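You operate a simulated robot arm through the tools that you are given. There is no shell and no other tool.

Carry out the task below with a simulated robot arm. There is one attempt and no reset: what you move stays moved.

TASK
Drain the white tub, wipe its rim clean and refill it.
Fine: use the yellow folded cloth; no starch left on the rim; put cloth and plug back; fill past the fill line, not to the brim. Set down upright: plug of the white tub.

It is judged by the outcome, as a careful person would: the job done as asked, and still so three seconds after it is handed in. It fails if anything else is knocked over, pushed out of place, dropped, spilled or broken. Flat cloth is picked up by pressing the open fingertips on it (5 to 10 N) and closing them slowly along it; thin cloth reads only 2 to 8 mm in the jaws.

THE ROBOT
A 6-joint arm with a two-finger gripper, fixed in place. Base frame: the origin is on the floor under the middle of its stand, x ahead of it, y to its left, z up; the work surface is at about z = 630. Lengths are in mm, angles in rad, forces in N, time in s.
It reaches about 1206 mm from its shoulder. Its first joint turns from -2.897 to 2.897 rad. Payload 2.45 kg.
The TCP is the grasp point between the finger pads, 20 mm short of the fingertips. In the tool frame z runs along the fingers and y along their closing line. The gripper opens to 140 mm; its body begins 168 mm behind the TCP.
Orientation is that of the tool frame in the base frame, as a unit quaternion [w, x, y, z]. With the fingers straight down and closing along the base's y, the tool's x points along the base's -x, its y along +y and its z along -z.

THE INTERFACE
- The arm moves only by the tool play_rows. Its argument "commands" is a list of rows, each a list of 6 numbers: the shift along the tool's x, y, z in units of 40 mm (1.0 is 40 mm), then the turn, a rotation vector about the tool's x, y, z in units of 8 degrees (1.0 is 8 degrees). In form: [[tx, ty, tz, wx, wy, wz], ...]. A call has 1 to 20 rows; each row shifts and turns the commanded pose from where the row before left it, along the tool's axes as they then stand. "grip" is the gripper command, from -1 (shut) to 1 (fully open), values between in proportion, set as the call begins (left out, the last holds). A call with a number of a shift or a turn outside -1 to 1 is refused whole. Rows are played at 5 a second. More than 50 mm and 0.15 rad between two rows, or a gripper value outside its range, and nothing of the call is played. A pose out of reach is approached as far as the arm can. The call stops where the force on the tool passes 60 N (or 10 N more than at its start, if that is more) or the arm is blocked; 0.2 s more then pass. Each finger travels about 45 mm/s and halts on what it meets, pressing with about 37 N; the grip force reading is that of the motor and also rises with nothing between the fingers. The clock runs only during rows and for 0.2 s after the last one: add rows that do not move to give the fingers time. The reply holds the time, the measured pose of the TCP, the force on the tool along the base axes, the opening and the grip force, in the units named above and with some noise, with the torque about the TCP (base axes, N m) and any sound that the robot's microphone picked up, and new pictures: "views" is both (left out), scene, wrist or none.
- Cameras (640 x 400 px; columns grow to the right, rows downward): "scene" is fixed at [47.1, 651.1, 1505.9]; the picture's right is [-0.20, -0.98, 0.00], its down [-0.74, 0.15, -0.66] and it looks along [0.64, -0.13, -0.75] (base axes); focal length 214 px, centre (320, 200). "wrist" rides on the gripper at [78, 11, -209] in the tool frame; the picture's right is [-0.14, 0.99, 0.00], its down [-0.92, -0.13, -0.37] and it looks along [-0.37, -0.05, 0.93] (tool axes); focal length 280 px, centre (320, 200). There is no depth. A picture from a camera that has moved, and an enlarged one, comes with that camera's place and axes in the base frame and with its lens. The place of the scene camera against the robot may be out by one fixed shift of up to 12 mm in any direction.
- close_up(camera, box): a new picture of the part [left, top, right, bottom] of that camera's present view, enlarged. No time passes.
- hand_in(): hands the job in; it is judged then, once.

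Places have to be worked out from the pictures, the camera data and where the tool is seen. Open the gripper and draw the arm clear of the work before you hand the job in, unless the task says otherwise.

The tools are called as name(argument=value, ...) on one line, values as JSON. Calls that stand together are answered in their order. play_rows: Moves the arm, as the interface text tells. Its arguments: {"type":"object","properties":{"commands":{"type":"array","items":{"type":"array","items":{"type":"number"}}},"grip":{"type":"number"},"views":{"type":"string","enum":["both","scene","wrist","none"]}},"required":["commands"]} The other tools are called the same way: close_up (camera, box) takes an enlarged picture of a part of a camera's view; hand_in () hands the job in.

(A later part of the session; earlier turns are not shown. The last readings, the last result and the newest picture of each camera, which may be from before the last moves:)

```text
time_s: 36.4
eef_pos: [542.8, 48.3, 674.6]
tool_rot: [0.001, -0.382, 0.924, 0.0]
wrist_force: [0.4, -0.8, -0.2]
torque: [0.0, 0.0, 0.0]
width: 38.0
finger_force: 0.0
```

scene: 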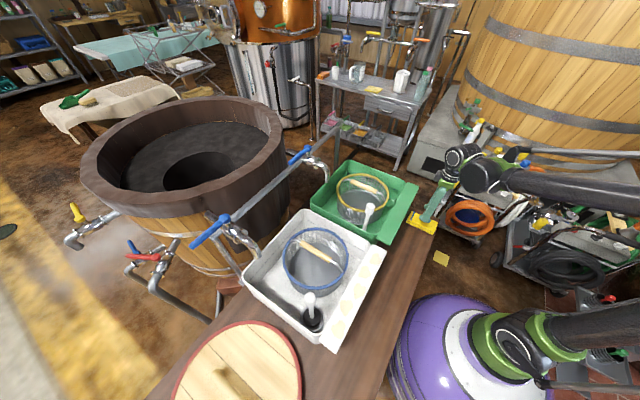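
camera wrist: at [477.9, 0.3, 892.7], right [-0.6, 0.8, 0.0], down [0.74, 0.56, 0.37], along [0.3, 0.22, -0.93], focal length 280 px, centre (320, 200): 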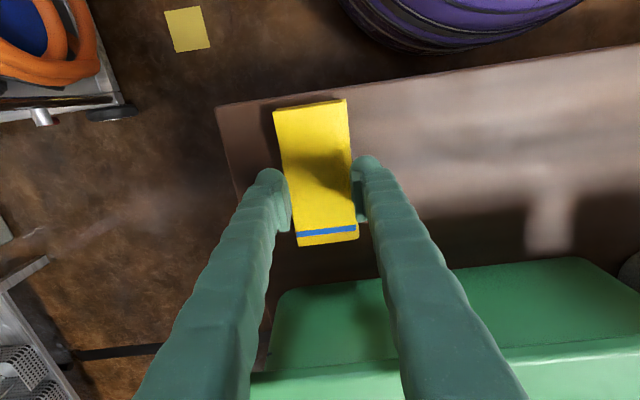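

The force went to zero, so it is stiff; I go down in quarter-millimetre steps.

play_rows(commands=[[0, 0, 0.006, 0, 0, 0], [0, 0, 0, 0, 0, 0], [0, 0, 0, 0, 0, 0]], views="none")

play_rows(commands=[[0, 0, 0.006, 0, 0, 0], [0, 0, 0, 0, 0, 0], [0, 0, 0, 0, 0, 0]], views="none")

```text
time_s: 37.2
eef_pos: [542.9, 47.4, 673.3]
tool_rot: [0.001, -0.383, 0.924, 0.0]
wrist_force: [0.9, 0.5, 10.6]
torque: [-0.03, 0.04, -0.02]
width: 37.9
finger_force: 0.0
```

```text
time_s: 38.0
eef_pos: [541.5, 49.1, 673.6]
tool_rot: [0.001, -0.382, 0.924, -0.001]
wrist_force: [4.2, -0.8, 13.6]
torque: [0.02, -0.04, -0.01]
width: 38.1
finger_force: 0.1
```

At 10.6–13.6 N; I ease back a hair to land in the 5–10 N band.

play_rows(commands=[[0, 0, -0.008, 0, 0, 0], [0, 0, 0, 0, 0, 0], [0, 0, 0, 0, 0, 0]], views="none")

```text
time_s: 38.8
eef_pos: [543.0, 49.1, 674.4]
tool_rot: [0.001, -0.383, 0.924, 0.0]
wrist_force: [7.4, -2.0, 24.0]
torque: [-0.05, -0.14, -0.07]
width: 37.6
finger_force: 0.5
```

The reading fluctuates (24 N with a sideways part), so I look before going on.

play_rows(commands=[[0, 0, 0, 0, 0, 0]], views="wrist")

close_up(camera="wrist", box=[240, 90, 400, 250])

close_up(camera="scene", box=[390, 150, 490, 250])

```text
time_s: 39.2
eef_pos: [542.2, 48.6, 672.0]
tool_rot: [0.0, -0.383, 0.924, -0.001]
wrist_force: [6.6, -3.0, 24.3]
torque: [-0.06, -0.1, -0.02]
width: 37.8
finger_force: 0.0
camera wrist: at [477.7, 1.5, 882.4], right [-0.6, 0.8, 0.0], down [0.74, 0.56, 0.37], along [0.3, 0.22, -0.93], focal length 280 px, centre (320, 200)
```

wrist: 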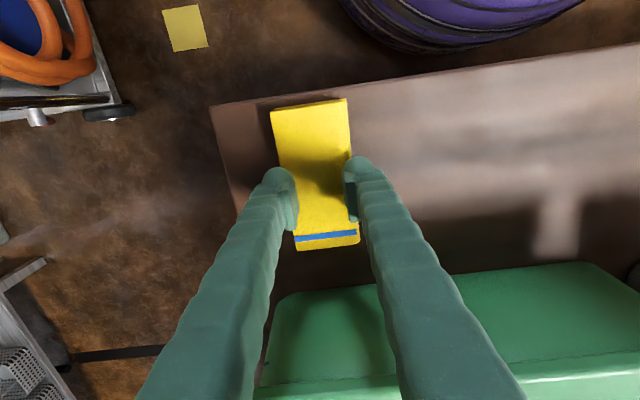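

```text
2.50 times, centred on (320, 170) of wrist
camera zoom: at [477.7, 1.5, 882.4], right [-0.6, 0.8, 0.0], down [0.74, 0.56, 0.37], along [0.3, 0.22, -0.93], focal length 701 px, centre (320, 275)
```

zoom: 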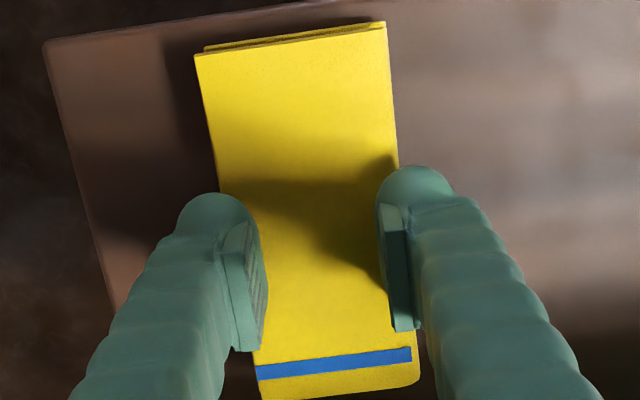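

```text
4.00 times, centred on (440, 200) of scene
camera zoom: at [47.1, 651.1, 1505.9], right [-0.2, -0.98, 0.0], down [-0.74, 0.15, -0.66], along [0.64, -0.13, -0.75], focal length 858 px, centre (-160, 200)
```

zoom: 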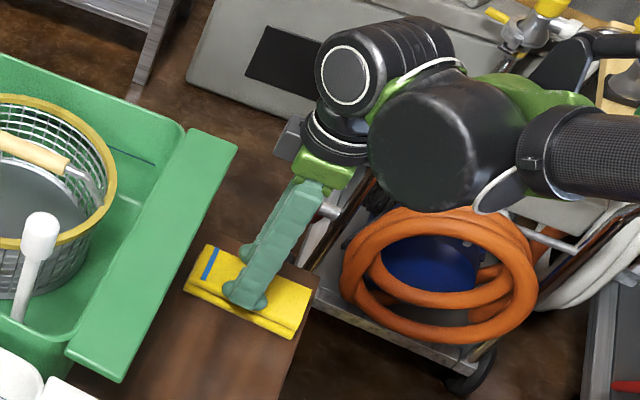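

The tips press on the pad at both edges. I ease up 0.8 mm to relieve the excess force and read again.

play_rows(commands=[[0, 0, -0.02, 0, 0, 0], [0, 0, 0, 0, 0, 0]], views="none")

```text
time_s: 39.8
eef_pos: [542.0, 50.0, 673.8]
tool_rot: [0.001, -0.382, 0.924, 0.0]
wrist_force: [0.2, -0.8, 2.3]
torque: [-0.02, 0.04, 0.03]
width: 37.7
finger_force: 0.1
```

Now 2.3 N; a touch down and then I start to close slowly.

play_rows(commands=[[0, 0, 0.005, 0, 0, 0], [0, 0, 0, 0, 0, 0]], views="none")

```text
time_s: 40.4
eef_pos: [542.3, 49.9, 673.5]
tool_rot: [0.001, -0.383, 0.924, 0.0]
wrist_force: [-0.8, 0.6, 2.0]
torque: [0.02, 0.07, 0.01]
width: 38.2
finger_force: 0.5
```

play_rows(commands=[[0, 0, 0.008, 0, 0, 0], [0, 0, 0, 0, 0, 0]], views="none")

```text
time_s: 41.0
eef_pos: [541.9, 50.1, 674.6]
tool_rot: [0.001, -0.384, 0.923, 0.0]
wrist_force: [0.2, 0.2, -0.6]
torque: [0.03, 0.03, 0.01]
width: 38.1
finger_force: 0.1
```

Force still near zero (the arm itself wanders by a millimetre); another 0.5 mm down.

play_rows(commands=[[0, 0, 0.012, 0, 0, 0], [0, 0, 0, 0, 0, 0], [0, 0, 0, 0, 0, 0]], views="none")

```text
time_s: 41.8
eef_pos: [542.4, 48.6, 673.8]
tool_rot: [0.001, -0.382, 0.924, -0.001]
wrist_force: [-1.1, -1.5, 14.5]
torque: [0.02, 0.07, 0.01]
width: 37.9
finger_force: 0.1
```

14.5 N is close enough; I ease a hair and begin closing in small steps, watching force and opening.

play_rows(commands=[[0, 0, -0.004, 0, 0, 0], [0, 0, 0, 0, 0, 0]], grip=-0.52, views="none")

play_rows(commands=[[0, 0, 0, 0, 0, 0], [0, 0, 0, 0, 0, 0]], grip=-0.58, views="wrist")

```text
time_s: 42.4
eef_pos: [540.6, 48.7, 674.2]
tool_rot: [0.001, -0.382, 0.924, 0.0]
wrist_force: [0.7, 1.4, 6.1]
torque: [0.04, -0.06, 0.04]
width: 31.0
finger_force: 0.1
```

```text
time_s: 43.0
eef_pos: [541.3, 47.1, 673.9]
tool_rot: [0.001, -0.383, 0.924, 0.0]
wrist_force: [-1.6, 0.5, 3.9]
torque: [0.0, 0.0, -0.02]
width: 28.3
finger_force: 0.0
camera wrist: at [477.3, 1.1, 883.0], right [-0.6, 0.8, 0.0], down [0.74, 0.56, 0.37], along [0.3, 0.22, -0.93], focal length 280 px, centre (320, 200)
```

wrist: 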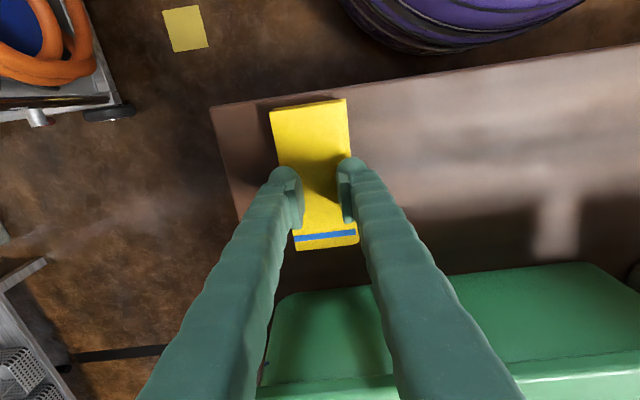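

The fingers close along the pad with about 4–6 N. I press a touch more and keep closing in steps.

play_rows(commands=[[0, 0, 0.006, 0, 0, 0], [0, 0, 0, 0, 0, 0]], grip=-0.65, views="none")

play_rows(commands=[[0, 0, 0, 0, 0, 0], [0, 0, 0, 0, 0, 0]], grip=-0.72, views="none")

play_rows(commands=[[0, 0, 0, 0, 0, 0], [0, 0, 0, 0, 0, 0]], grip=-0.79, views="wrist")

close_up(camera="wrist", box=[240, 90, 400, 250])

```text
time_s: 43.6
eef_pos: [541.0, 48.6, 673.8]
tool_rot: [0.002, -0.382, 0.924, -0.001]
wrist_force: [-2.9, -2.2, 5.0]
torque: [-0.03, 0.09, 0.02]
width: 24.4
finger_force: 0.1
```

```text
time_s: 44.2
eef_pos: [541.9, 49.2, 674.4]
tool_rot: [0.001, -0.382, 0.924, 0.0]
wrist_force: [-1.5, 0.3, 5.7]
torque: [0.02, 0.04, 0.01]
width: 20.2
finger_force: 0.2
```

```text
time_s: 44.8
eef_pos: [541.8, 49.7, 673.9]
tool_rot: [0.001, -0.382, 0.924, -0.001]
wrist_force: [1.0, 0.5, 5.7]
torque: [-0.02, 0.01, -0.04]
width: 11.9
finger_force: 0.1
camera wrist: at [477.8, 1.9, 882.9], right [-0.6, 0.8, 0.0], down [0.74, 0.56, 0.37], along [0.3, 0.22, -0.93], focal length 280 px, centre (320, 200)
```

wrist: 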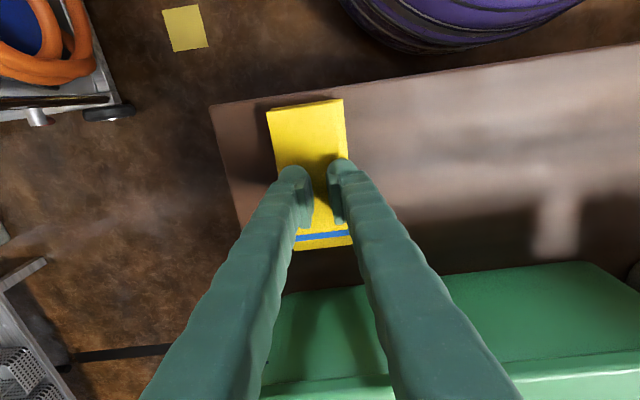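

```text
2.50 times, centred on (320, 170) of wrist
camera zoom: at [477.8, 1.9, 882.9], right [-0.6, 0.8, 0.0], down [0.74, 0.56, 0.37], along [0.3, 0.22, -0.93], focal length 701 px, centre (320, 275)
```

zoom: 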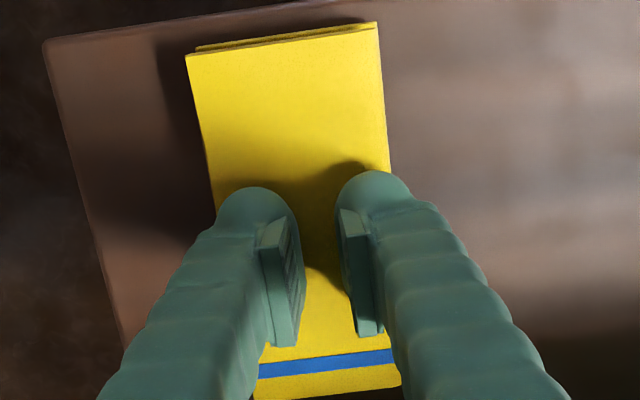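

The opening is down to about 12 mm with 5.7 N pressing. I close the rest of the way.

play_rows(commands=[[0, 0, 0, 0, 0, 0], [0, 0, 0, 0, 0, 0]], grip=-0.86, views="none")

play_rows(commands=[[0, 0, 0, 0, 0, 0], [0, 0, 0, 0, 0, 0]], grip=-0.93, views="none")

play_rows(commands=[[0, 0, 0, 0, 0, 0], [0, 0, 0, 0, 0, 0], [0, 0, 0, 0, 0, 0]], grip=-1, views="wrist")

close_up(camera="wrist", box=[240, 90, 400, 250])

```text
time_s: 45.4
eef_pos: [541.4, 48.2, 674.1]
tool_rot: [0.001, -0.382, 0.924, 0.0]
wrist_force: [1.0, -0.9, 3.7]
torque: [0.02, 0.01, 0.0]
width: 7.8
finger_force: 0.1
```

```text
time_s: 46.0
eef_pos: [542.0, 49.3, 672.8]
tool_rot: [0.001, -0.382, 0.924, 0.0]
wrist_force: [0.1, -0.6, 3.2]
torque: [-0.05, -0.02, 0.03]
width: 3.5
finger_force: 0.0
```

```text
time_s: 46.8
eef_pos: [542.6, 48.7, 673.5]
tool_rot: [0.001, -0.382, 0.924, 0.0]
wrist_force: [-0.1, 0.4, -0.2]
torque: [0.01, 0.0, -0.01]
width: 0.2
finger_force: 29.3
camera wrist: at [477.8, 1.9, 882.9], right [-0.6, 0.8, 0.0], down [0.74, 0.56, 0.37], along [0.3, 0.22, -0.93], focal length 280 px, centre (320, 200)
```

wrist: 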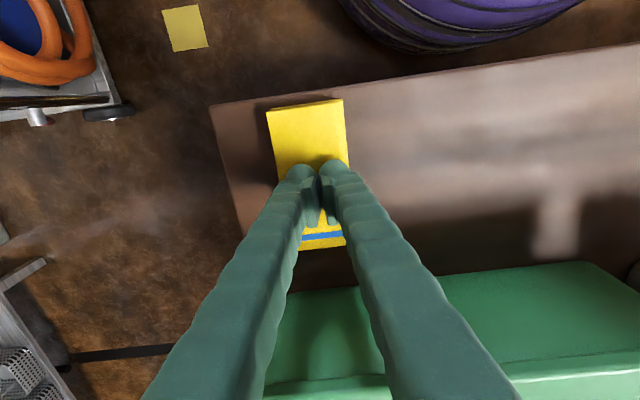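

```text
2.50 times, centred on (320, 170) of wrist
camera zoom: at [477.8, 1.9, 882.9], right [-0.6, 0.8, 0.0], down [0.74, 0.56, 0.37], along [0.3, 0.22, -0.93], focal length 701 px, centre (320, 275)
```

zoom: 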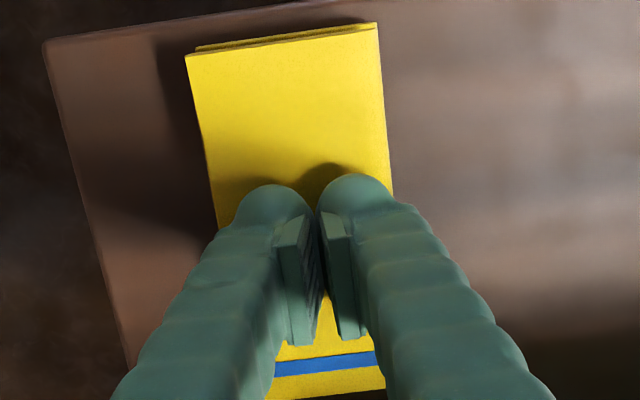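

The jaws closed to 0.2 mm: nothing was pinched, because the pad is thick (about 22 mm) and stiff. It only slid about 2–3 mm, so I rise, open wider, re-centre and take the whole folded pad across its 62 mm width instead.

play_rows(commands=[[0, 0, -0.4, 0, 0, 0], [0, 0, -0.4, 0, 0, 0], [0.09, -0.05, -0.2, 0, 0, 0], [0, 0, 0, 0, 0, 0]], grip=-1, views="none")

play_rows(commands=[[0, 0, 0, 0, 0, 0], [0, 0, 0, 0, 0, 0], [0, 0, 0, 0, 0, 0], [0, 0, 0, 0, 0, 0], [0, 0, 0, 0, 0, 0], [0, 0, 0, 0, 0, 0]], grip=0.3, views="both")

close_up(camera="wrist", box=[220, 80, 420, 250])

```text
time_s: 47.8
eef_pos: [538.7, 45.1, 714.0]
tool_rot: [0.001, -0.383, 0.924, -0.001]
wrist_force: [0.0, 0.7, -0.5]
torque: [0.04, 0.02, 0.03]
width: 0.0
finger_force: 29.5
```

```text
time_s: 49.2
eef_pos: [539.0, 42.9, 713.2]
tool_rot: [0.001, -0.383, 0.924, -0.002]
wrist_force: [-1.1, -0.9, -0.2]
torque: [-0.01, -0.03, 0.03]
width: 90.8
finger_force: 0.0
camera wrist: at [475.2, -2.5, 922.4], right [-0.6, 0.8, 0.0], down [0.74, 0.56, 0.37], along [0.3, 0.22, -0.93], focal length 280 px, centre (320, 200)
```

scene: 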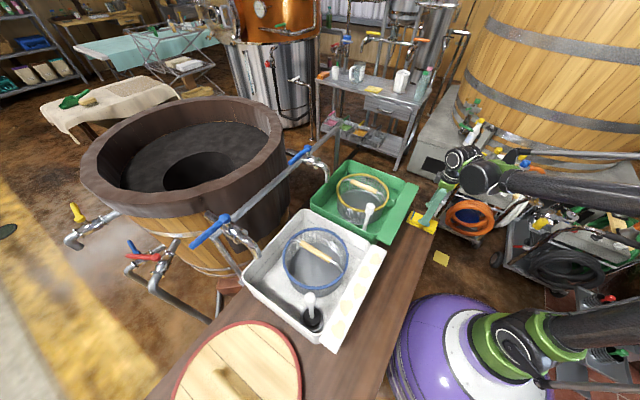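
wrist: 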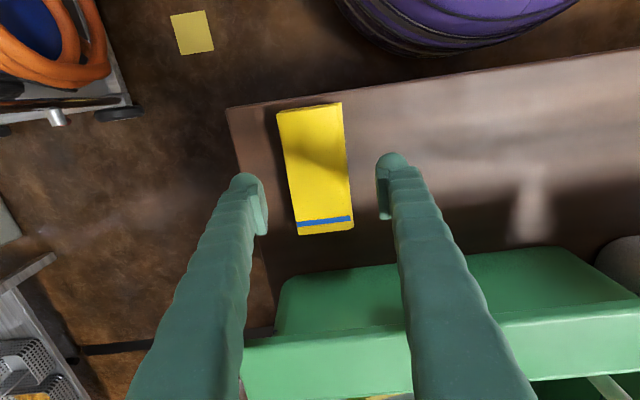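

```text
2.35 times, centred on (320, 165) of wrist
camera zoom: at [475.2, -2.5, 922.4], right [-0.6, 0.8, 0.0], down [0.74, 0.56, 0.37], along [0.3, 0.22, -0.93], focal length 660 px, centre (320, 282)
```

zoom: 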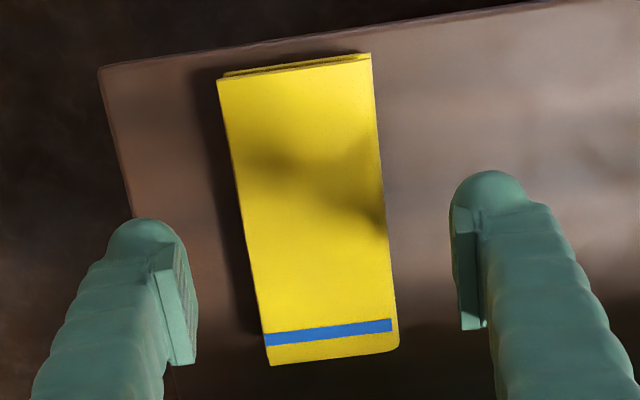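

The pad is centred between the open fingers. I go down 54 mm so the tips end about 9 mm above the bench on either side of it.

play_rows(commands=[[0, 0, 0.35, 0, 0, 0], [0, 0, 0.35, 0, 0, 0], [0, 0, 0.3, 0, 0, 0], [0, 0, 0.2, 0, 0, 0], [0, 0, 0.15, 0, 0, 0], [0, 0, 0, 0, 0, 0]], grip=0.3, views="wrist")

```text
time_s: 50.6
eef_pos: [541.7, 44.5, 659.5]
tool_rot: [0.001, -0.382, 0.924, 0.0]
wrist_force: [0.8, 0.0, -0.8]
torque: [-0.02, -0.01, 0.03]
width: 90.8
finger_force: 0.0
camera wrist: at [477.4, -3.0, 868.6], right [-0.6, 0.8, 0.0], down [0.74, 0.56, 0.37], along [0.3, 0.22, -0.93], focal length 280 px, centre (320, 200)
```

wrist: 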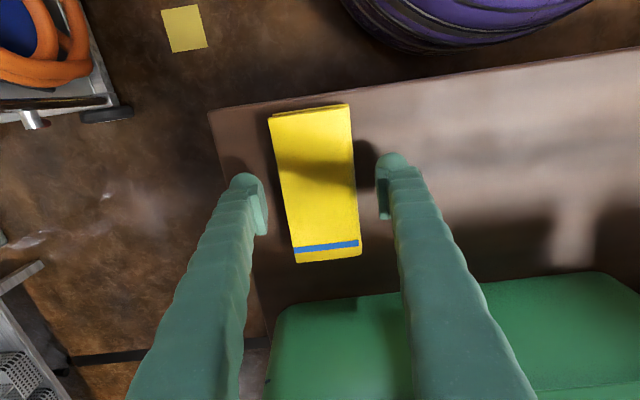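

Both fingers straddle the pad with room and no force. I close on it in steps, checking the opening as it goes.

play_rows(commands=[[0, 0, 0, 0, 0, 0], [0, 0, 0, 0, 0, 0], [0, 0, 0, 0, 0, 0]], grip=-0.05, views="none")

play_rows(commands=[[0, 0, 0, 0, 0, 0], [0, 0, 0, 0, 0, 0]], grip=-0.2, views="wrist")

close_up(camera="wrist", box=[220, 80, 420, 280])

```text
time_s: 51.4
eef_pos: [540.9, 43.6, 660.4]
tool_rot: [0.0, -0.382, 0.924, -0.001]
wrist_force: [0.1, 0.0, -0.6]
torque: [0.07, -0.05, 0.03]
width: 66.8
finger_force: 0.3
```

```text
time_s: 52.0
eef_pos: [541.2, 43.4, 660.3]
tool_rot: [0.001, -0.383, 0.924, -0.001]
wrist_force: [0.0, 0.1, 1.2]
torque: [0.03, -0.01, -0.03]
width: 63.6
finger_force: 37.6
camera wrist: at [477.3, -3.0, 868.7], right [-0.6, 0.8, 0.0], down [0.74, 0.56, 0.37], along [0.3, 0.22, -0.93], focal length 280 px, centre (320, 200)
```

wrist: 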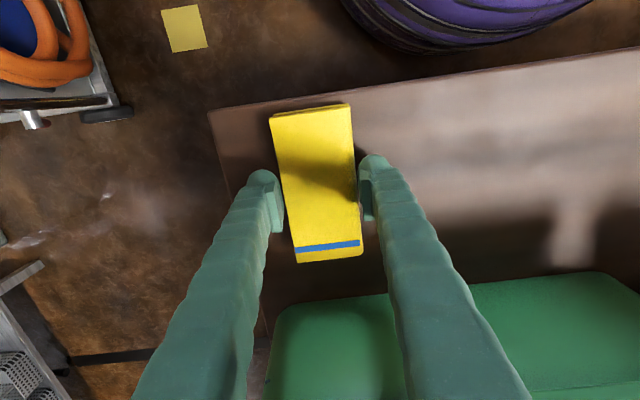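

```text
2.00 times, centred on (320, 180) of wrist
camera zoom: at [477.3, -3.0, 868.7], right [-0.6, 0.8, 0.0], down [0.74, 0.56, 0.37], along [0.3, 0.22, -0.93], focal length 561 px, centre (320, 240)
```

zoom: 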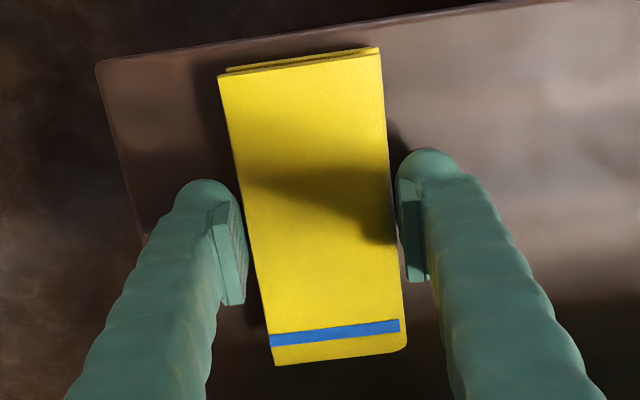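

The pad is held firmly at 63.6 mm with 37.6 N. I lift it slowly and check that it comes along level.

play_rows(commands=[[0, 0, 0, 0, 0, 0], [0, 0, -0.2, 0, 0, 0], [0, 0, -0.3, 0, 0, 0], [0, 0, -0.5, 0, 0, 0], [0, 0, -0.5, 0, 0, 0], [0, 0, 0, 0, 0, 0]], grip=-1)

close_up(camera="wrist", box=[220, 80, 420, 280])

close_up(camera="scene", box=[390, 150, 490, 250])

```text
time_s: 53.4
eef_pos: [540.5, 44.9, 718.3]
tool_rot: [0.001, -0.383, 0.924, -0.001]
wrist_force: [-0.9, 0.2, -0.9]
torque: [0.04, 0.01, -0.02]
width: 63.6
finger_force: 37.0
camera wrist: at [477.4, -2.3, 926.9], right [-0.6, 0.8, 0.0], down [0.74, 0.56, 0.37], along [0.3, 0.22, -0.93], focal length 280 px, centre (320, 200)
```

scene: 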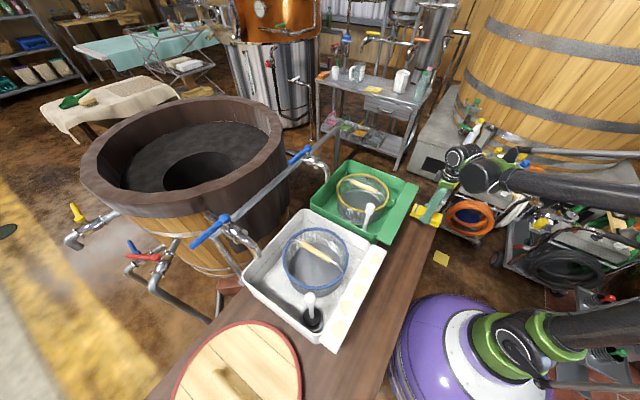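
wrist: 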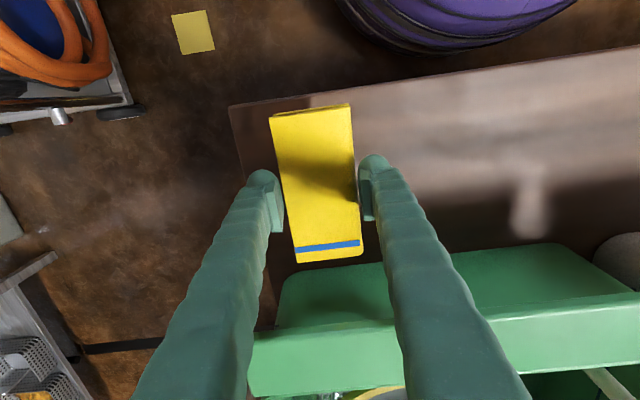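

```text
2.00 times, centred on (320, 180) of wrist
camera zoom: at [477.4, -2.3, 926.9], right [-0.6, 0.8, 0.0], down [0.74, 0.56, 0.37], along [0.3, 0.22, -0.93], focal length 561 px, centre (320, 240)
```

zoom: 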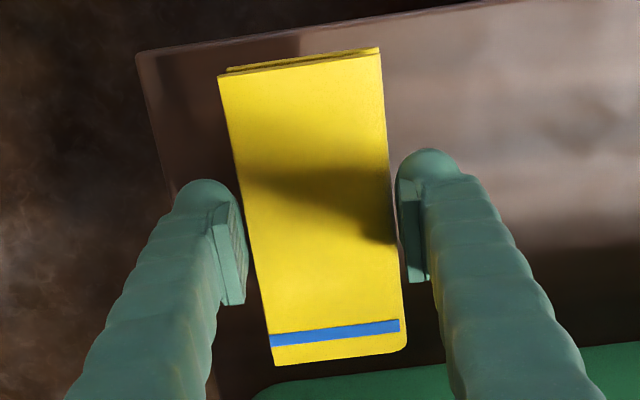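

```text
4.00 times, centred on (440, 200) of scene
camera zoom: at [47.1, 651.1, 1505.9], right [-0.2, -0.98, 0.0], down [-0.74, 0.15, -0.66], along [0.64, -0.13, -0.75], focal length 858 px, centre (-160, 200)
```

zoom: 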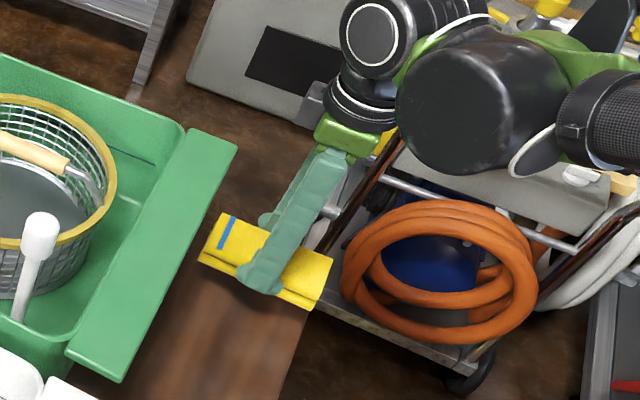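

The pad came up level and secure, its underside about 10 mm below the fingertips. I raise it well clear of the knobs and carry it to above the first starch spot, at the green-tub end of the white flange.

play_rows(commands=[[0, 0, -0.96, 0, 0, 0], [0, 0, -0.96, 0, 0, 0], [0, 0, -0.96, 0, 0, 0], [0, 0, -0.96, 0, 0, 0], [0, 0, -0.96, 0, 0, 0], [-0.265, 0.946, 0, 0, 0, 0], [-0.265, 0.946, 0, 0, 0, 0], [-0.265, 0.946, 0, 0, 0, 0], [-0.265, 0.946, 0, 0, 0, 0], [-0.265, 0.946, 0, 0, 0, 0], [-0.265, 0.946, 0, 0, 0, 0], [-0.265, 0.946, 0, 0, 0, 0], [-0.265, 0.946, 0, 0, 0, 0], [-0.265, 0.946, 0, 0, 0, 0], [-0.265, 0.946, 0, 0, 0, 0], [0, 0, 0, 0, 0, 0]])

close_up(camera="scene", box=[280, 170, 460, 330])

```text
time_s: 56.8
eef_pos: [348.0, 387.9, 908.4]
tool_rot: [0.001, -0.382, 0.924, 0.0]
wrist_force: [0.6, 0.1, -0.8]
torque: [0.0, -0.02, 0.02]
width: 63.6
finger_force: 37.2
camera wrist: at [284.2, 340.4, 1117.4], right [-0.6, 0.8, 0.0], down [0.74, 0.56, 0.37], along [0.3, 0.22, -0.93], focal length 280 px, centre (320, 200)
```

scene: 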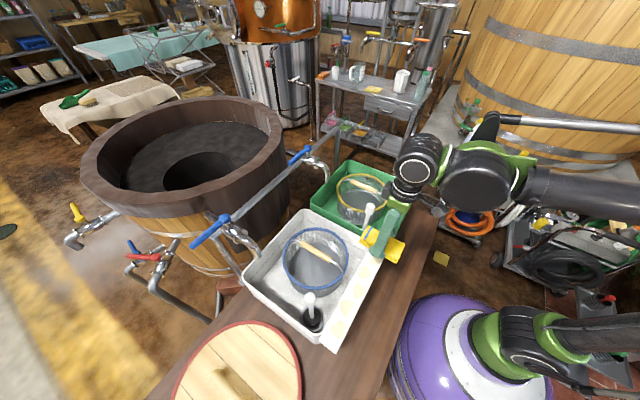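
wrist: 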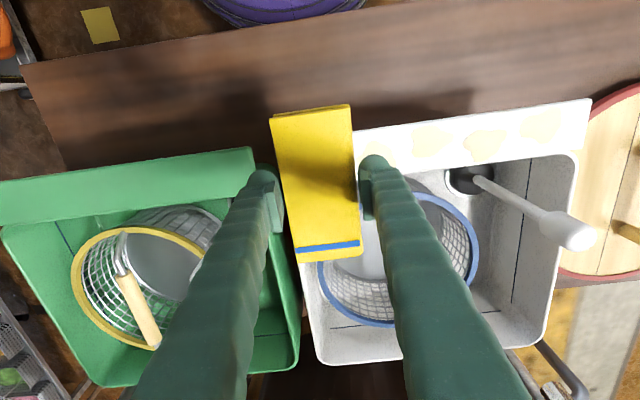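

```text
2.50 times, centred on (370, 250) of scene
camera zoom: at [47.1, 651.1, 1505.9], right [-0.2, -0.98, 0.0], down [-0.74, 0.15, -0.66], along [0.64, -0.13, -0.75], focal length 536 px, centre (195, 75)
```

zoom: 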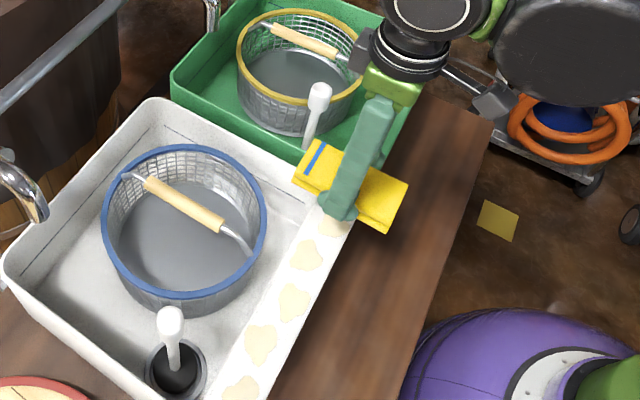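

The pad is over the first spot and the flange looks to be at about z≈783. I descend 80 mm quickly, then approach in small steps and feel for contact.

play_rows(commands=[[0, 0, 0.5, 0, 0, 0], [0, 0, 0.5, 0, 0, 0], [0, 0, 0.5, 0, 0, 0], [0, 0, 0.3, 0, 0, 0], [0, 0, 0.2, 0, 0, 0], [0, 0, 0, 0, 0, 0]], views="wrist")

play_rows(commands=[[0, 0, 0.1, 0, 0, 0], [0, 0, 0.1, 0, 0, 0], [0, 0, 0, 0, 0, 0]], views="none")

```text
time_s: 58.2
eef_pos: [349.1, 387.2, 830.1]
tool_rot: [0.001, -0.383, 0.924, -0.002]
wrist_force: [0.1, 0.2, -0.8]
torque: [-0.01, 0.04, 0.02]
width: 63.6
finger_force: 37.2
camera wrist: at [285.2, 339.4, 1039.4], right [-0.6, 0.8, 0.0], down [0.74, 0.56, 0.37], along [0.3, 0.22, -0.93], focal length 280 px, centre (320, 200)
```

wrist: 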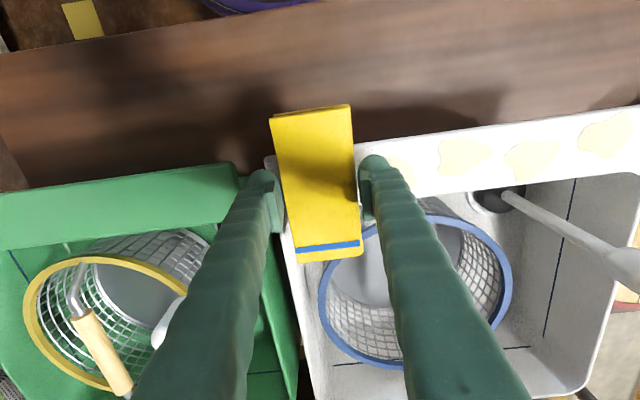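

```text
time_s: 59.0
eef_pos: [348.1, 387.2, 823.1]
tool_rot: [0.002, -0.382, 0.924, -0.001]
wrist_force: [-0.8, 0.4, -1.5]
torque: [0.0, 0.0, -0.01]
width: 63.1
finger_force: 37.8
```

No contact yet at TCP z=823. I continue in 2 mm steps.

play_rows(commands=[[0, 0, 0.05, 0, 0, 0], [0, 0, 0.05, 0, 0, 0], [0, 0, 0, 0, 0, 0]], views="none")

play_rows(commands=[[0, 0, 0.05, 0, 0, 0], [0, 0, 0.05, 0, 0, 0], [0, 0, 0, 0, 0, 0]], views="none")

```text
time_s: 59.8
eef_pos: [347.2, 387.6, 820.2]
tool_rot: [0.002, -0.382, 0.924, 0.0]
wrist_force: [0.8, -0.4, -0.2]
torque: [0.02, -0.01, 0.01]
width: 63.8
finger_force: 36.8
```

```text
time_s: 60.6
eef_pos: [348.8, 386.8, 816.9]
tool_rot: [0.002, -0.383, 0.924, 0.0]
wrist_force: [-1.0, 0.7, 50.0]
torque: [0.03, 0.03, 0.04]
width: 63.7
finger_force: 37.2
```

Contact, but 50 N is too hard; I back off about 1.2 mm and re-read.

play_rows(commands=[[0, 0, -0.03, 0, 0, 0], [0, 0, 0, 0, 0, 0]], views="wrist")

```text
time_s: 61.2
eef_pos: [348.1, 387.3, 816.7]
tool_rot: [0.001, -0.383, 0.924, 0.0]
wrist_force: [0.3, 1.5, 2.7]
torque: [-0.02, 0.06, -0.05]
width: 63.5
finger_force: 37.2
camera wrist: at [283.8, 340.0, 1025.6], right [-0.6, 0.8, 0.0], down [0.74, 0.56, 0.37], along [0.3, 0.22, -0.93], focal length 280 px, centre (320, 200)
```

wrist: 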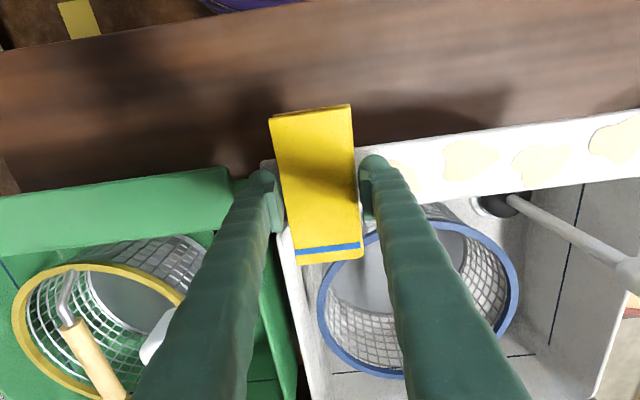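

At 2.7 N now, and it is stiff (about 40 N/mm), so I add 0.25 mm and start wiping: first a little toward the near end, then along the flange.

play_rows(commands=[[0, 0, 0.006, 0, 0, 0], [0, -0.1, 0, 0, 0, 0], [0, -0.1, 0, 0, 0, 0], [0, 0, 0, 0, 0, 0]], views="none")

play_rows(commands=[[0, 0.2, 0, 0, 0, 0], [0, 0.2, 0, 0, 0, 0], [0, 0.2, 0, 0, 0, 0], [0, 0.2, 0, 0, 0, 0], [0, 0.2, 0, 0, 0, 0], [0, 0.2, 0, 0, 0, 0]], views="both")

close_up(camera="scene", box=[280, 190, 440, 350])

```text
time_s: 62.2
eef_pos: [355.4, 381.4, 816.0]
tool_rot: [0.001, -0.383, 0.924, -0.001]
wrist_force: [-0.5, -0.6, -0.4]
torque: [-0.01, 0.05, -0.02]
width: 63.5
finger_force: 37.2
```

```text
time_s: 63.6
eef_pos: [320.1, 414.8, 816.8]
tool_rot: [0.001, -0.382, 0.924, 0.0]
wrist_force: [0.4, 0.4, -0.3]
torque: [0.03, -0.01, 0.0]
width: 63.1
finger_force: 36.9
camera wrist: at [256.5, 367.7, 1026.2], right [-0.6, 0.8, 0.0], down [0.74, 0.56, 0.37], along [0.3, 0.22, -0.93], focal length 280 px, centre (320, 200)
```

scene: 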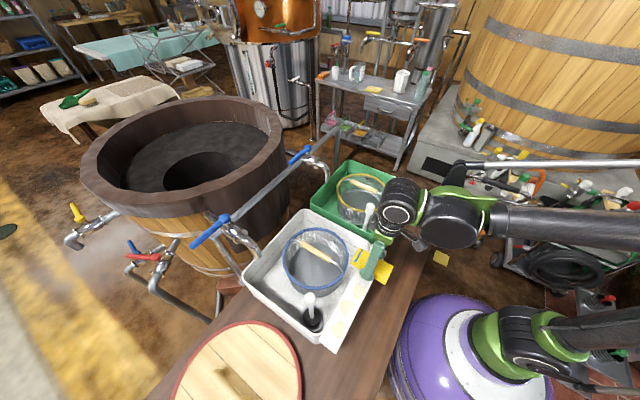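
wrist: 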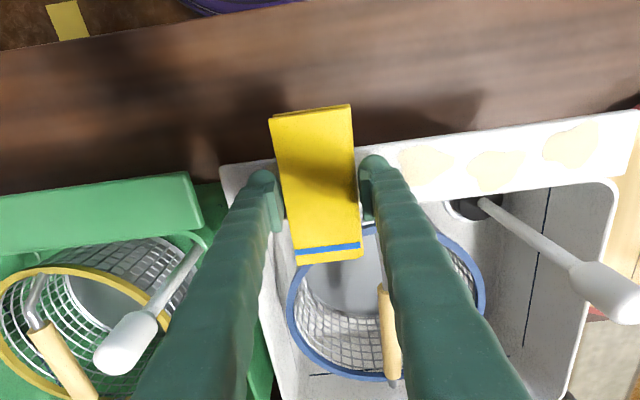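

```text
2.50 times, centred on (360, 270) of scene
camera zoom: at [47.1, 651.1, 1505.9], right [-0.2, -0.98, 0.0], down [-0.74, 0.15, -0.66], along [0.64, -0.13, -0.75], focal length 536 px, centre (220, 25)
```

zoom: 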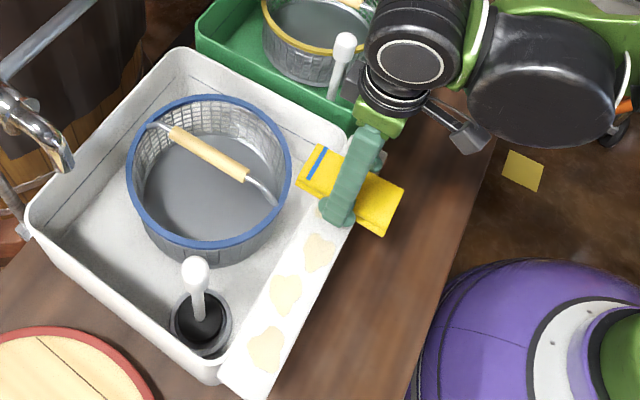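

The force is about zero while sliding, so the pad barely touches. I press 0.5 mm further and re-read before wiping this stretch again.

play_rows(commands=[[0, 0, 0.012, 0, 0, 0], [0, 0, 0, 0, 0, 0], [0, 0, 0, 0, 0, 0]], views="none")

play_rows(commands=[[0, 0, 0.012, 0, 0, 0], [0, 0, 0, 0, 0, 0], [0, 0, 0, 0, 0, 0]], views="none")

```text
time_s: 64.4
eef_pos: [319.7, 416.3, 817.5]
tool_rot: [0.001, -0.382, 0.924, 0.0]
wrist_force: [-0.5, -0.4, -1.0]
torque: [0.01, 0.02, 0.02]
width: 63.4
finger_force: 37.1
```

```text
time_s: 65.2
eef_pos: [319.7, 416.5, 816.0]
tool_rot: [0.002, -0.383, 0.924, 0.001]
wrist_force: [2.7, -1.9, 34.3]
torque: [0.0, -0.13, -0.03]
width: 63.7
finger_force: 36.8
```

34 N now, a bit much; I ease 0.2 mm back and wipe back over the first spot and forward, reading the force.

play_rows(commands=[[0, 0, -0.005, 0, 0, 0], [0, -0.2, 0, 0, 0, 0], [0, -0.2, 0, 0, 0, 0], [0, -0.2, 0, 0, 0, 0], [0, -0.2, 0, 0, 0, 0], [0, -0.2, 0, 0, 0, 0]], views="none")

play_rows(commands=[[0, -0.1, 0, 0, 0, 0], [0, 0.2, 0, 0, 0, 0], [0, 0.2, 0, 0, 0, 0], [0, 0.2, 0, 0, 0, 0]], views="none")

play_rows(commands=[[0, 0.2, 0, 0, 0, 0], [0, 0.2, 0, 0, 0, 0], [0, 0.2, 0, 0, 0, 0], [0, 0.2, 0, 0, 0, 0], [0, 0.2, 0, 0, 0, 0]], views="wrist")

```text
time_s: 66.6
eef_pos: [348.8, 385.8, 815.9]
tool_rot: [0.001, -0.382, 0.924, 0.0]
wrist_force: [-9.8, 10.2, 30.0]
torque: [0.3, 0.41, -0.05]
width: 63.5
finger_force: 37.4
```

```text
time_s: 67.6
eef_pos: [335.2, 401.5, 814.7]
tool_rot: [0.001, -0.383, 0.924, 0.0]
wrist_force: [4.0, -5.2, 13.6]
torque: [-0.24, -0.19, 0.02]
width: 63.6
finger_force: 36.9
```

```text
time_s: 68.8
eef_pos: [306.7, 429.4, 815.7]
tool_rot: [0.001, -0.382, 0.924, 0.0]
wrist_force: [-0.7, -0.4, 0.0]
torque: [-0.01, 0.02, 0.02]
width: 63.6
finger_force: 36.9
camera wrist: at [243.2, 382.8, 1025.4], right [-0.6, 0.8, 0.0], down [0.74, 0.56, 0.37], along [0.3, 0.22, -0.93], focal length 280 px, centre (320, 200)
```

wrist: 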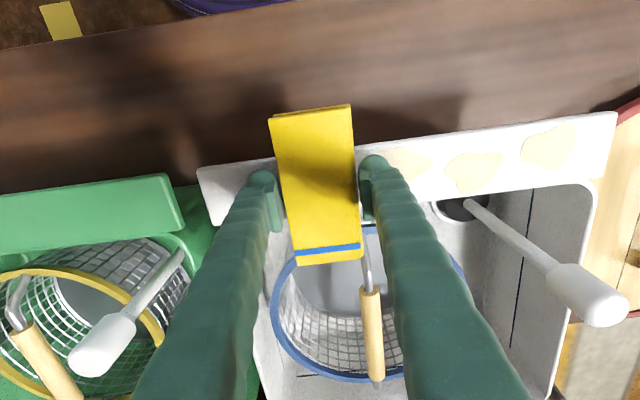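

On the first spot I had 14–30 N of real rubbing. Further on the force fell to zero, so I press 0.4 mm more here and wipe the second spot in both directions.

play_rows(commands=[[0, 0, 0.01, 0, 0, 0], [0, 0, 0, 0, 0, 0]], views="none")

play_rows(commands=[[0, 0.15, 0, 0, 0, 0], [0, 0.15, 0, 0, 0, 0], [0, 0.15, 0, 0, 0, 0], [0, 0.15, 0, 0, 0, 0]], views="wrist")

```text
time_s: 69.4
eef_pos: [307.2, 429.1, 814.8]
tool_rot: [0.0, -0.383, 0.924, -0.001]
wrist_force: [0.0, 0.0, -0.9]
torque: [-0.03, -0.02, 0.0]
width: 63.6
finger_force: 37.0
```

```text
time_s: 70.4
eef_pos: [289.0, 447.5, 815.0]
tool_rot: [0.001, -0.382, 0.924, 0.0]
wrist_force: [-1.0, -1.1, -0.2]
torque: [0.0, -0.01, 0.01]
width: 63.7
finger_force: 36.6
camera wrist: at [224.5, 400.5, 1024.9], right [-0.6, 0.8, 0.0], down [0.74, 0.56, 0.37], along [0.3, 0.22, -0.93], focal length 280 px, centre (320, 200)
```

wrist: 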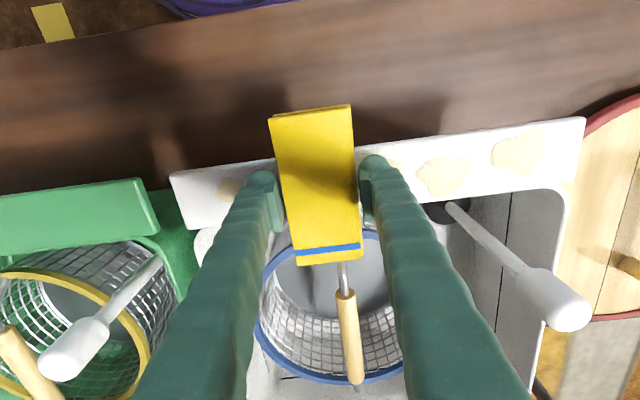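

A bit of the first spot shows left of the finger; I enlarge it to see how much came off.

close_up(camera="wrist", box=[160, 130, 300, 240])

close_up(camera="wrist", box=[340, 100, 600, 250])

close_up(camera="scene", box=[310, 200, 430, 320])

```text
3.64 times, centred on (230, 185) of wrist
camera zoom: at [224.5, 400.5, 1024.9], right [-0.6, 0.8, 0.0], down [0.74, 0.56, 0.37], along [0.3, 0.22, -0.93], focal length 1020 px, centre (647, 254)
```

zoom: 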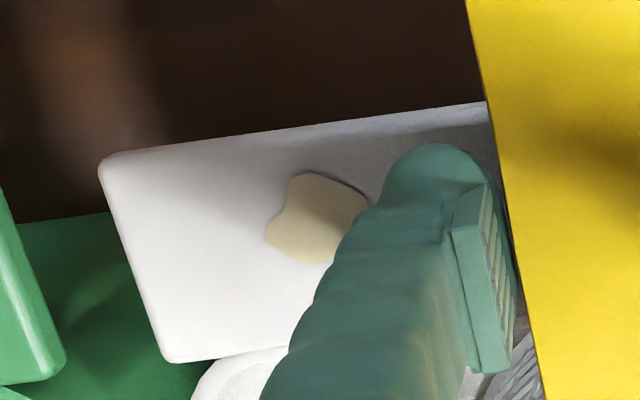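

```text
2.46 times, centred on (470, 175) of wrist
camera zoom: at [224.5, 400.5, 1024.9], right [-0.6, 0.8, 0.0], down [0.74, 0.56, 0.37], along [0.3, 0.22, -0.93], focal length 690 px, centre (-49, 262)
```

zoom: 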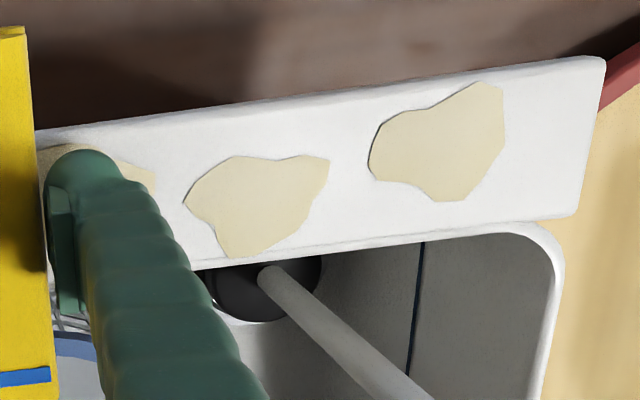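

```text
3.33 times, centred on (370, 260) of scene
camera zoom: at [47.1, 651.1, 1505.9], right [-0.2, -0.98, 0.0], down [-0.74, 0.15, -0.66], along [0.64, -0.13, -0.75], focal length 715 px, centre (153, 0)
```

zoom: 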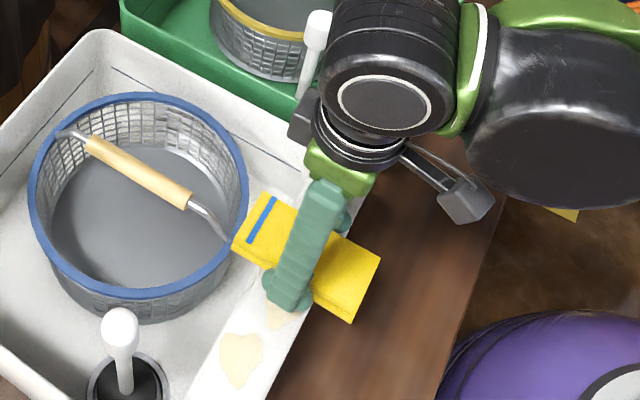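

The first patch has shrunk to about 26 mm, so rubbing under pressure works but needs repeating. Here at the second spot the surface is a little lower, so I press down in small steps until I feel 15–25 N.

play_rows(commands=[[0, 0, 0.012, 0, 0, 0], [0, 0, 0, 0, 0, 0]], views="none")

play_rows(commands=[[0, 0, 0.012, 0, 0, 0], [0, 0, 0, 0, 0, 0]], views="none")

```text
time_s: 71.0
eef_pos: [289.0, 446.9, 816.1]
tool_rot: [0.0, -0.383, 0.924, 0.0]
wrist_force: [0.1, 0.6, -0.5]
torque: [-0.01, -0.02, -0.03]
width: 63.7
finger_force: 37.0
```

```text
time_s: 71.6
eef_pos: [289.8, 447.6, 815.3]
tool_rot: [0.002, -0.383, 0.924, -0.001]
wrist_force: [0.0, 0.5, -0.5]
torque: [0.0, -0.01, 0.01]
width: 63.7
finger_force: 37.5
```

Still no contact; I keep stepping down.

play_rows(commands=[[0, 0, 0.015, 0, 0, 0], [0, 0, 0, 0, 0, 0]], views="none")

play_rows(commands=[[0, 0, 0.015, 0, 0, 0], [0, 0, 0, 0, 0, 0]], views="none")

```text
time_s: 72.2
eef_pos: [288.7, 447.1, 815.0]
tool_rot: [0.001, -0.382, 0.924, 0.001]
wrist_force: [7.1, 2.6, 29.0]
torque: [0.08, -0.23, -0.07]
width: 63.6
finger_force: 36.8
```

```text
time_s: 72.8
eef_pos: [289.7, 446.7, 813.2]
tool_rot: [0.001, -0.383, 0.924, 0.0]
wrist_force: [6.6, -0.4, 51.0]
torque: [-0.08, -0.1, -0.08]
width: 63.7
finger_force: 36.9
```

29–51 N here, and the surface clearly slopes about 2 mm per 100 mm along the flange. I ease off and wipe back over the second spot following that slope.

play_rows(commands=[[0, 0, -0.014, 0, 0, 0], [0, -0.2, -0.004, 0, 0, 0], [0, -0.2, -0.004, 0, 0, 0], [0, -0.2, -0.004, 0, 0, 0]], views="none")

play_rows(commands=[[0, -0.2, -0.004, 0, 0, 0], [0, -0.2, -0.004, 0, 0, 0], [0, -0.2, -0.004, 0, 0, 0]], views="none")

```text
time_s: 73.8
eef_pos: [305.3, 429.7, 815.1]
tool_rot: [0.001, -0.382, 0.924, -0.001]
wrist_force: [-6.1, 4.3, 13.8]
torque: [0.22, 0.46, -0.05]
width: 63.4
finger_force: 37.0
```

```text
time_s: 74.6
eef_pos: [322.3, 411.8, 813.9]
tool_rot: [0.001, -0.382, 0.924, -0.001]
wrist_force: [-0.2, -0.2, 0.4]
torque: [0.02, 0.0, -0.01]
width: 63.8
finger_force: 36.9
```

The force vanished at a depth that earlier gave 34 N, so the hard presses must be pushing the pad up between the jaws a little (about 2.5 mm so far). I'll keep presses to about 10 N from now on, finding contact in finer steps.

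play_rows(commands=[[0, 0, 0.008, 0, 0, 0], [0, 0, 0, 0, 0, 0]], views="none")

play_rows(commands=[[0, 0, 0.008, 0, 0, 0], [0, 0, 0, 0, 0, 0]], views="none")

```text
time_s: 75.2
eef_pos: [322.6, 412.5, 814.7]
tool_rot: [0.001, -0.383, 0.924, 0.0]
wrist_force: [0.7, 0.6, -0.7]
torque: [0.02, -0.02, -0.03]
width: 63.7
finger_force: 36.9
```

```text
time_s: 75.8
eef_pos: [322.2, 413.6, 815.0]
tool_rot: [0.002, -0.383, 0.924, -0.001]
wrist_force: [0.1, 0.7, -1.3]
torque: [-0.01, 0.01, 0.01]
width: 63.4
finger_force: 36.6
```

play_rows(commands=[[0, 0, 0.008, 0, 0, 0], [0, 0, 0, 0, 0, 0]], views="none")

play_rows(commands=[[0, 0, 0.008, 0, 0, 0], [0, 0, 0, 0, 0, 0]], views="none")

```text
time_s: 76.4
eef_pos: [322.5, 413.1, 813.8]
tool_rot: [0.001, -0.382, 0.924, -0.001]
wrist_force: [-2.7, 0.5, 15.9]
torque: [-0.06, 0.02, 0.03]
width: 63.6
finger_force: 36.8
```

```text
time_s: 77.0
eef_pos: [322.2, 413.0, 813.7]
tool_rot: [0.001, -0.383, 0.924, 0.001]
wrist_force: [-3.8, 6.5, 37.2]
torque: [0.2, 0.02, 0.16]
width: 63.5
finger_force: 37.4
```

15.9 N, then 37 N one step deeper; I ease back 0.35 mm and wipe over the first spot and back, reading the force on each leg.

play_rows(commands=[[0, 0, -0.009, 0, 0, 0], [0, -0.15, 0, 0, 0, 0], [0, -0.15, 0, 0, 0, 0], [0, -0.15, 0, 0, 0, 0], [0, -0.15, 0, 0, 0, 0]], views="none")

```text
time_s: 78.2
eef_pos: [341.1, 395.8, 814.2]
tool_rot: [0.001, -0.383, 0.924, 0.0]
wrist_force: [0.2, 0.4, -1.2]
torque: [0.02, 0.0, -0.02]
width: 63.5
finger_force: 36.8
```

Force is gone again after sliding. I look at the pad in the jaws to see whether it is slipping or tilting.

close_up(camera="wrist", box=[220, 80, 420, 280])

close_up(camera="scene", box=[320, 190, 440, 310])

```text
2.00 times, centred on (320, 180) of wrist
camera zoom: at [276.7, 348.9, 1023.6], right [-0.6, 0.8, 0.0], down [0.74, 0.56, 0.37], along [0.3, 0.22, -0.93], focal length 561 px, centre (320, 240)
```

zoom: 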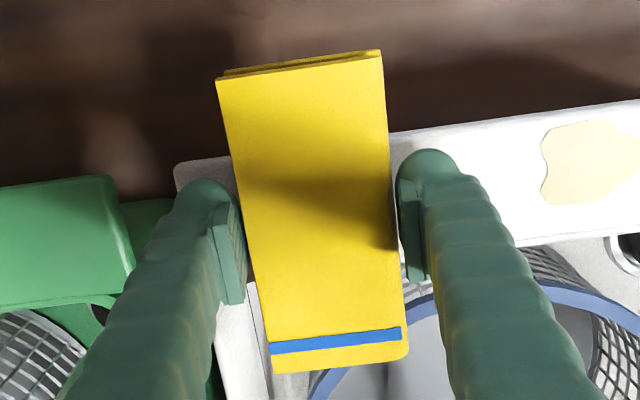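

```text
3.33 times, centred on (380, 250) of scene
camera zoom: at [47.1, 651.1, 1505.9], right [-0.2, -0.98, 0.0], down [-0.74, 0.15, -0.66], along [0.64, -0.13, -0.75], focal length 715 px, centre (120, 33)
```

zoom: 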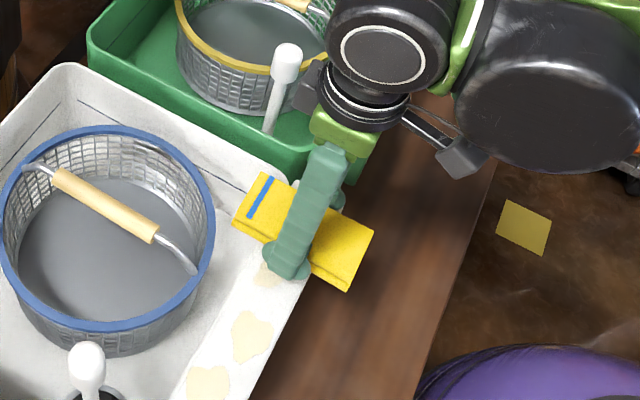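

The pad has indeed slid up about 2–3 mm but is still level and well held. I continue gently: small step down, read, and wipe only with about 10 N.

play_rows(commands=[[0, 0, 0.006, 0, 0, 0], [0, 0, 0, 0, 0, 0]], views="none")

```text
time_s: 78.8
eef_pos: [341.3, 395.5, 814.1]
tool_rot: [0.001, -0.382, 0.924, -0.001]
wrist_force: [1.9, -0.2, 1.3]
torque: [-0.05, -0.01, 0.0]
width: 63.3
finger_force: 36.7
```

play_rows(commands=[[0, 0, 0.005, 0, 0, 0], [0, 0, 0, 0, 0, 0]], views="none")

```text
time_s: 79.4
eef_pos: [338.3, 396.3, 814.7]
tool_rot: [0.001, -0.383, 0.924, -0.001]
wrist_force: [2.7, -1.1, 6.2]
torque: [-0.07, -0.02, 0.03]
width: 63.6
finger_force: 37.8
```

6 N now: one more hair down, then short strokes over the first spot.

play_rows(commands=[[0, 0, 0.004, 0, 0, 0], [0, -0.12, 0, 0, 0, 0], [0, -0.12, 0, 0, 0, 0], [0, -0.12, 0, 0, 0, 0], [0, -0.12, 0, 0, 0, 0]], views="none")

```text
time_s: 80.6
eef_pos: [352.4, 381.7, 815.1]
tool_rot: [0.001, -0.382, 0.924, -0.001]
wrist_force: [-3.4, 3.8, 11.1]
torque: [0.05, 0.15, -0.02]
width: 63.5
finger_force: 37.2
```

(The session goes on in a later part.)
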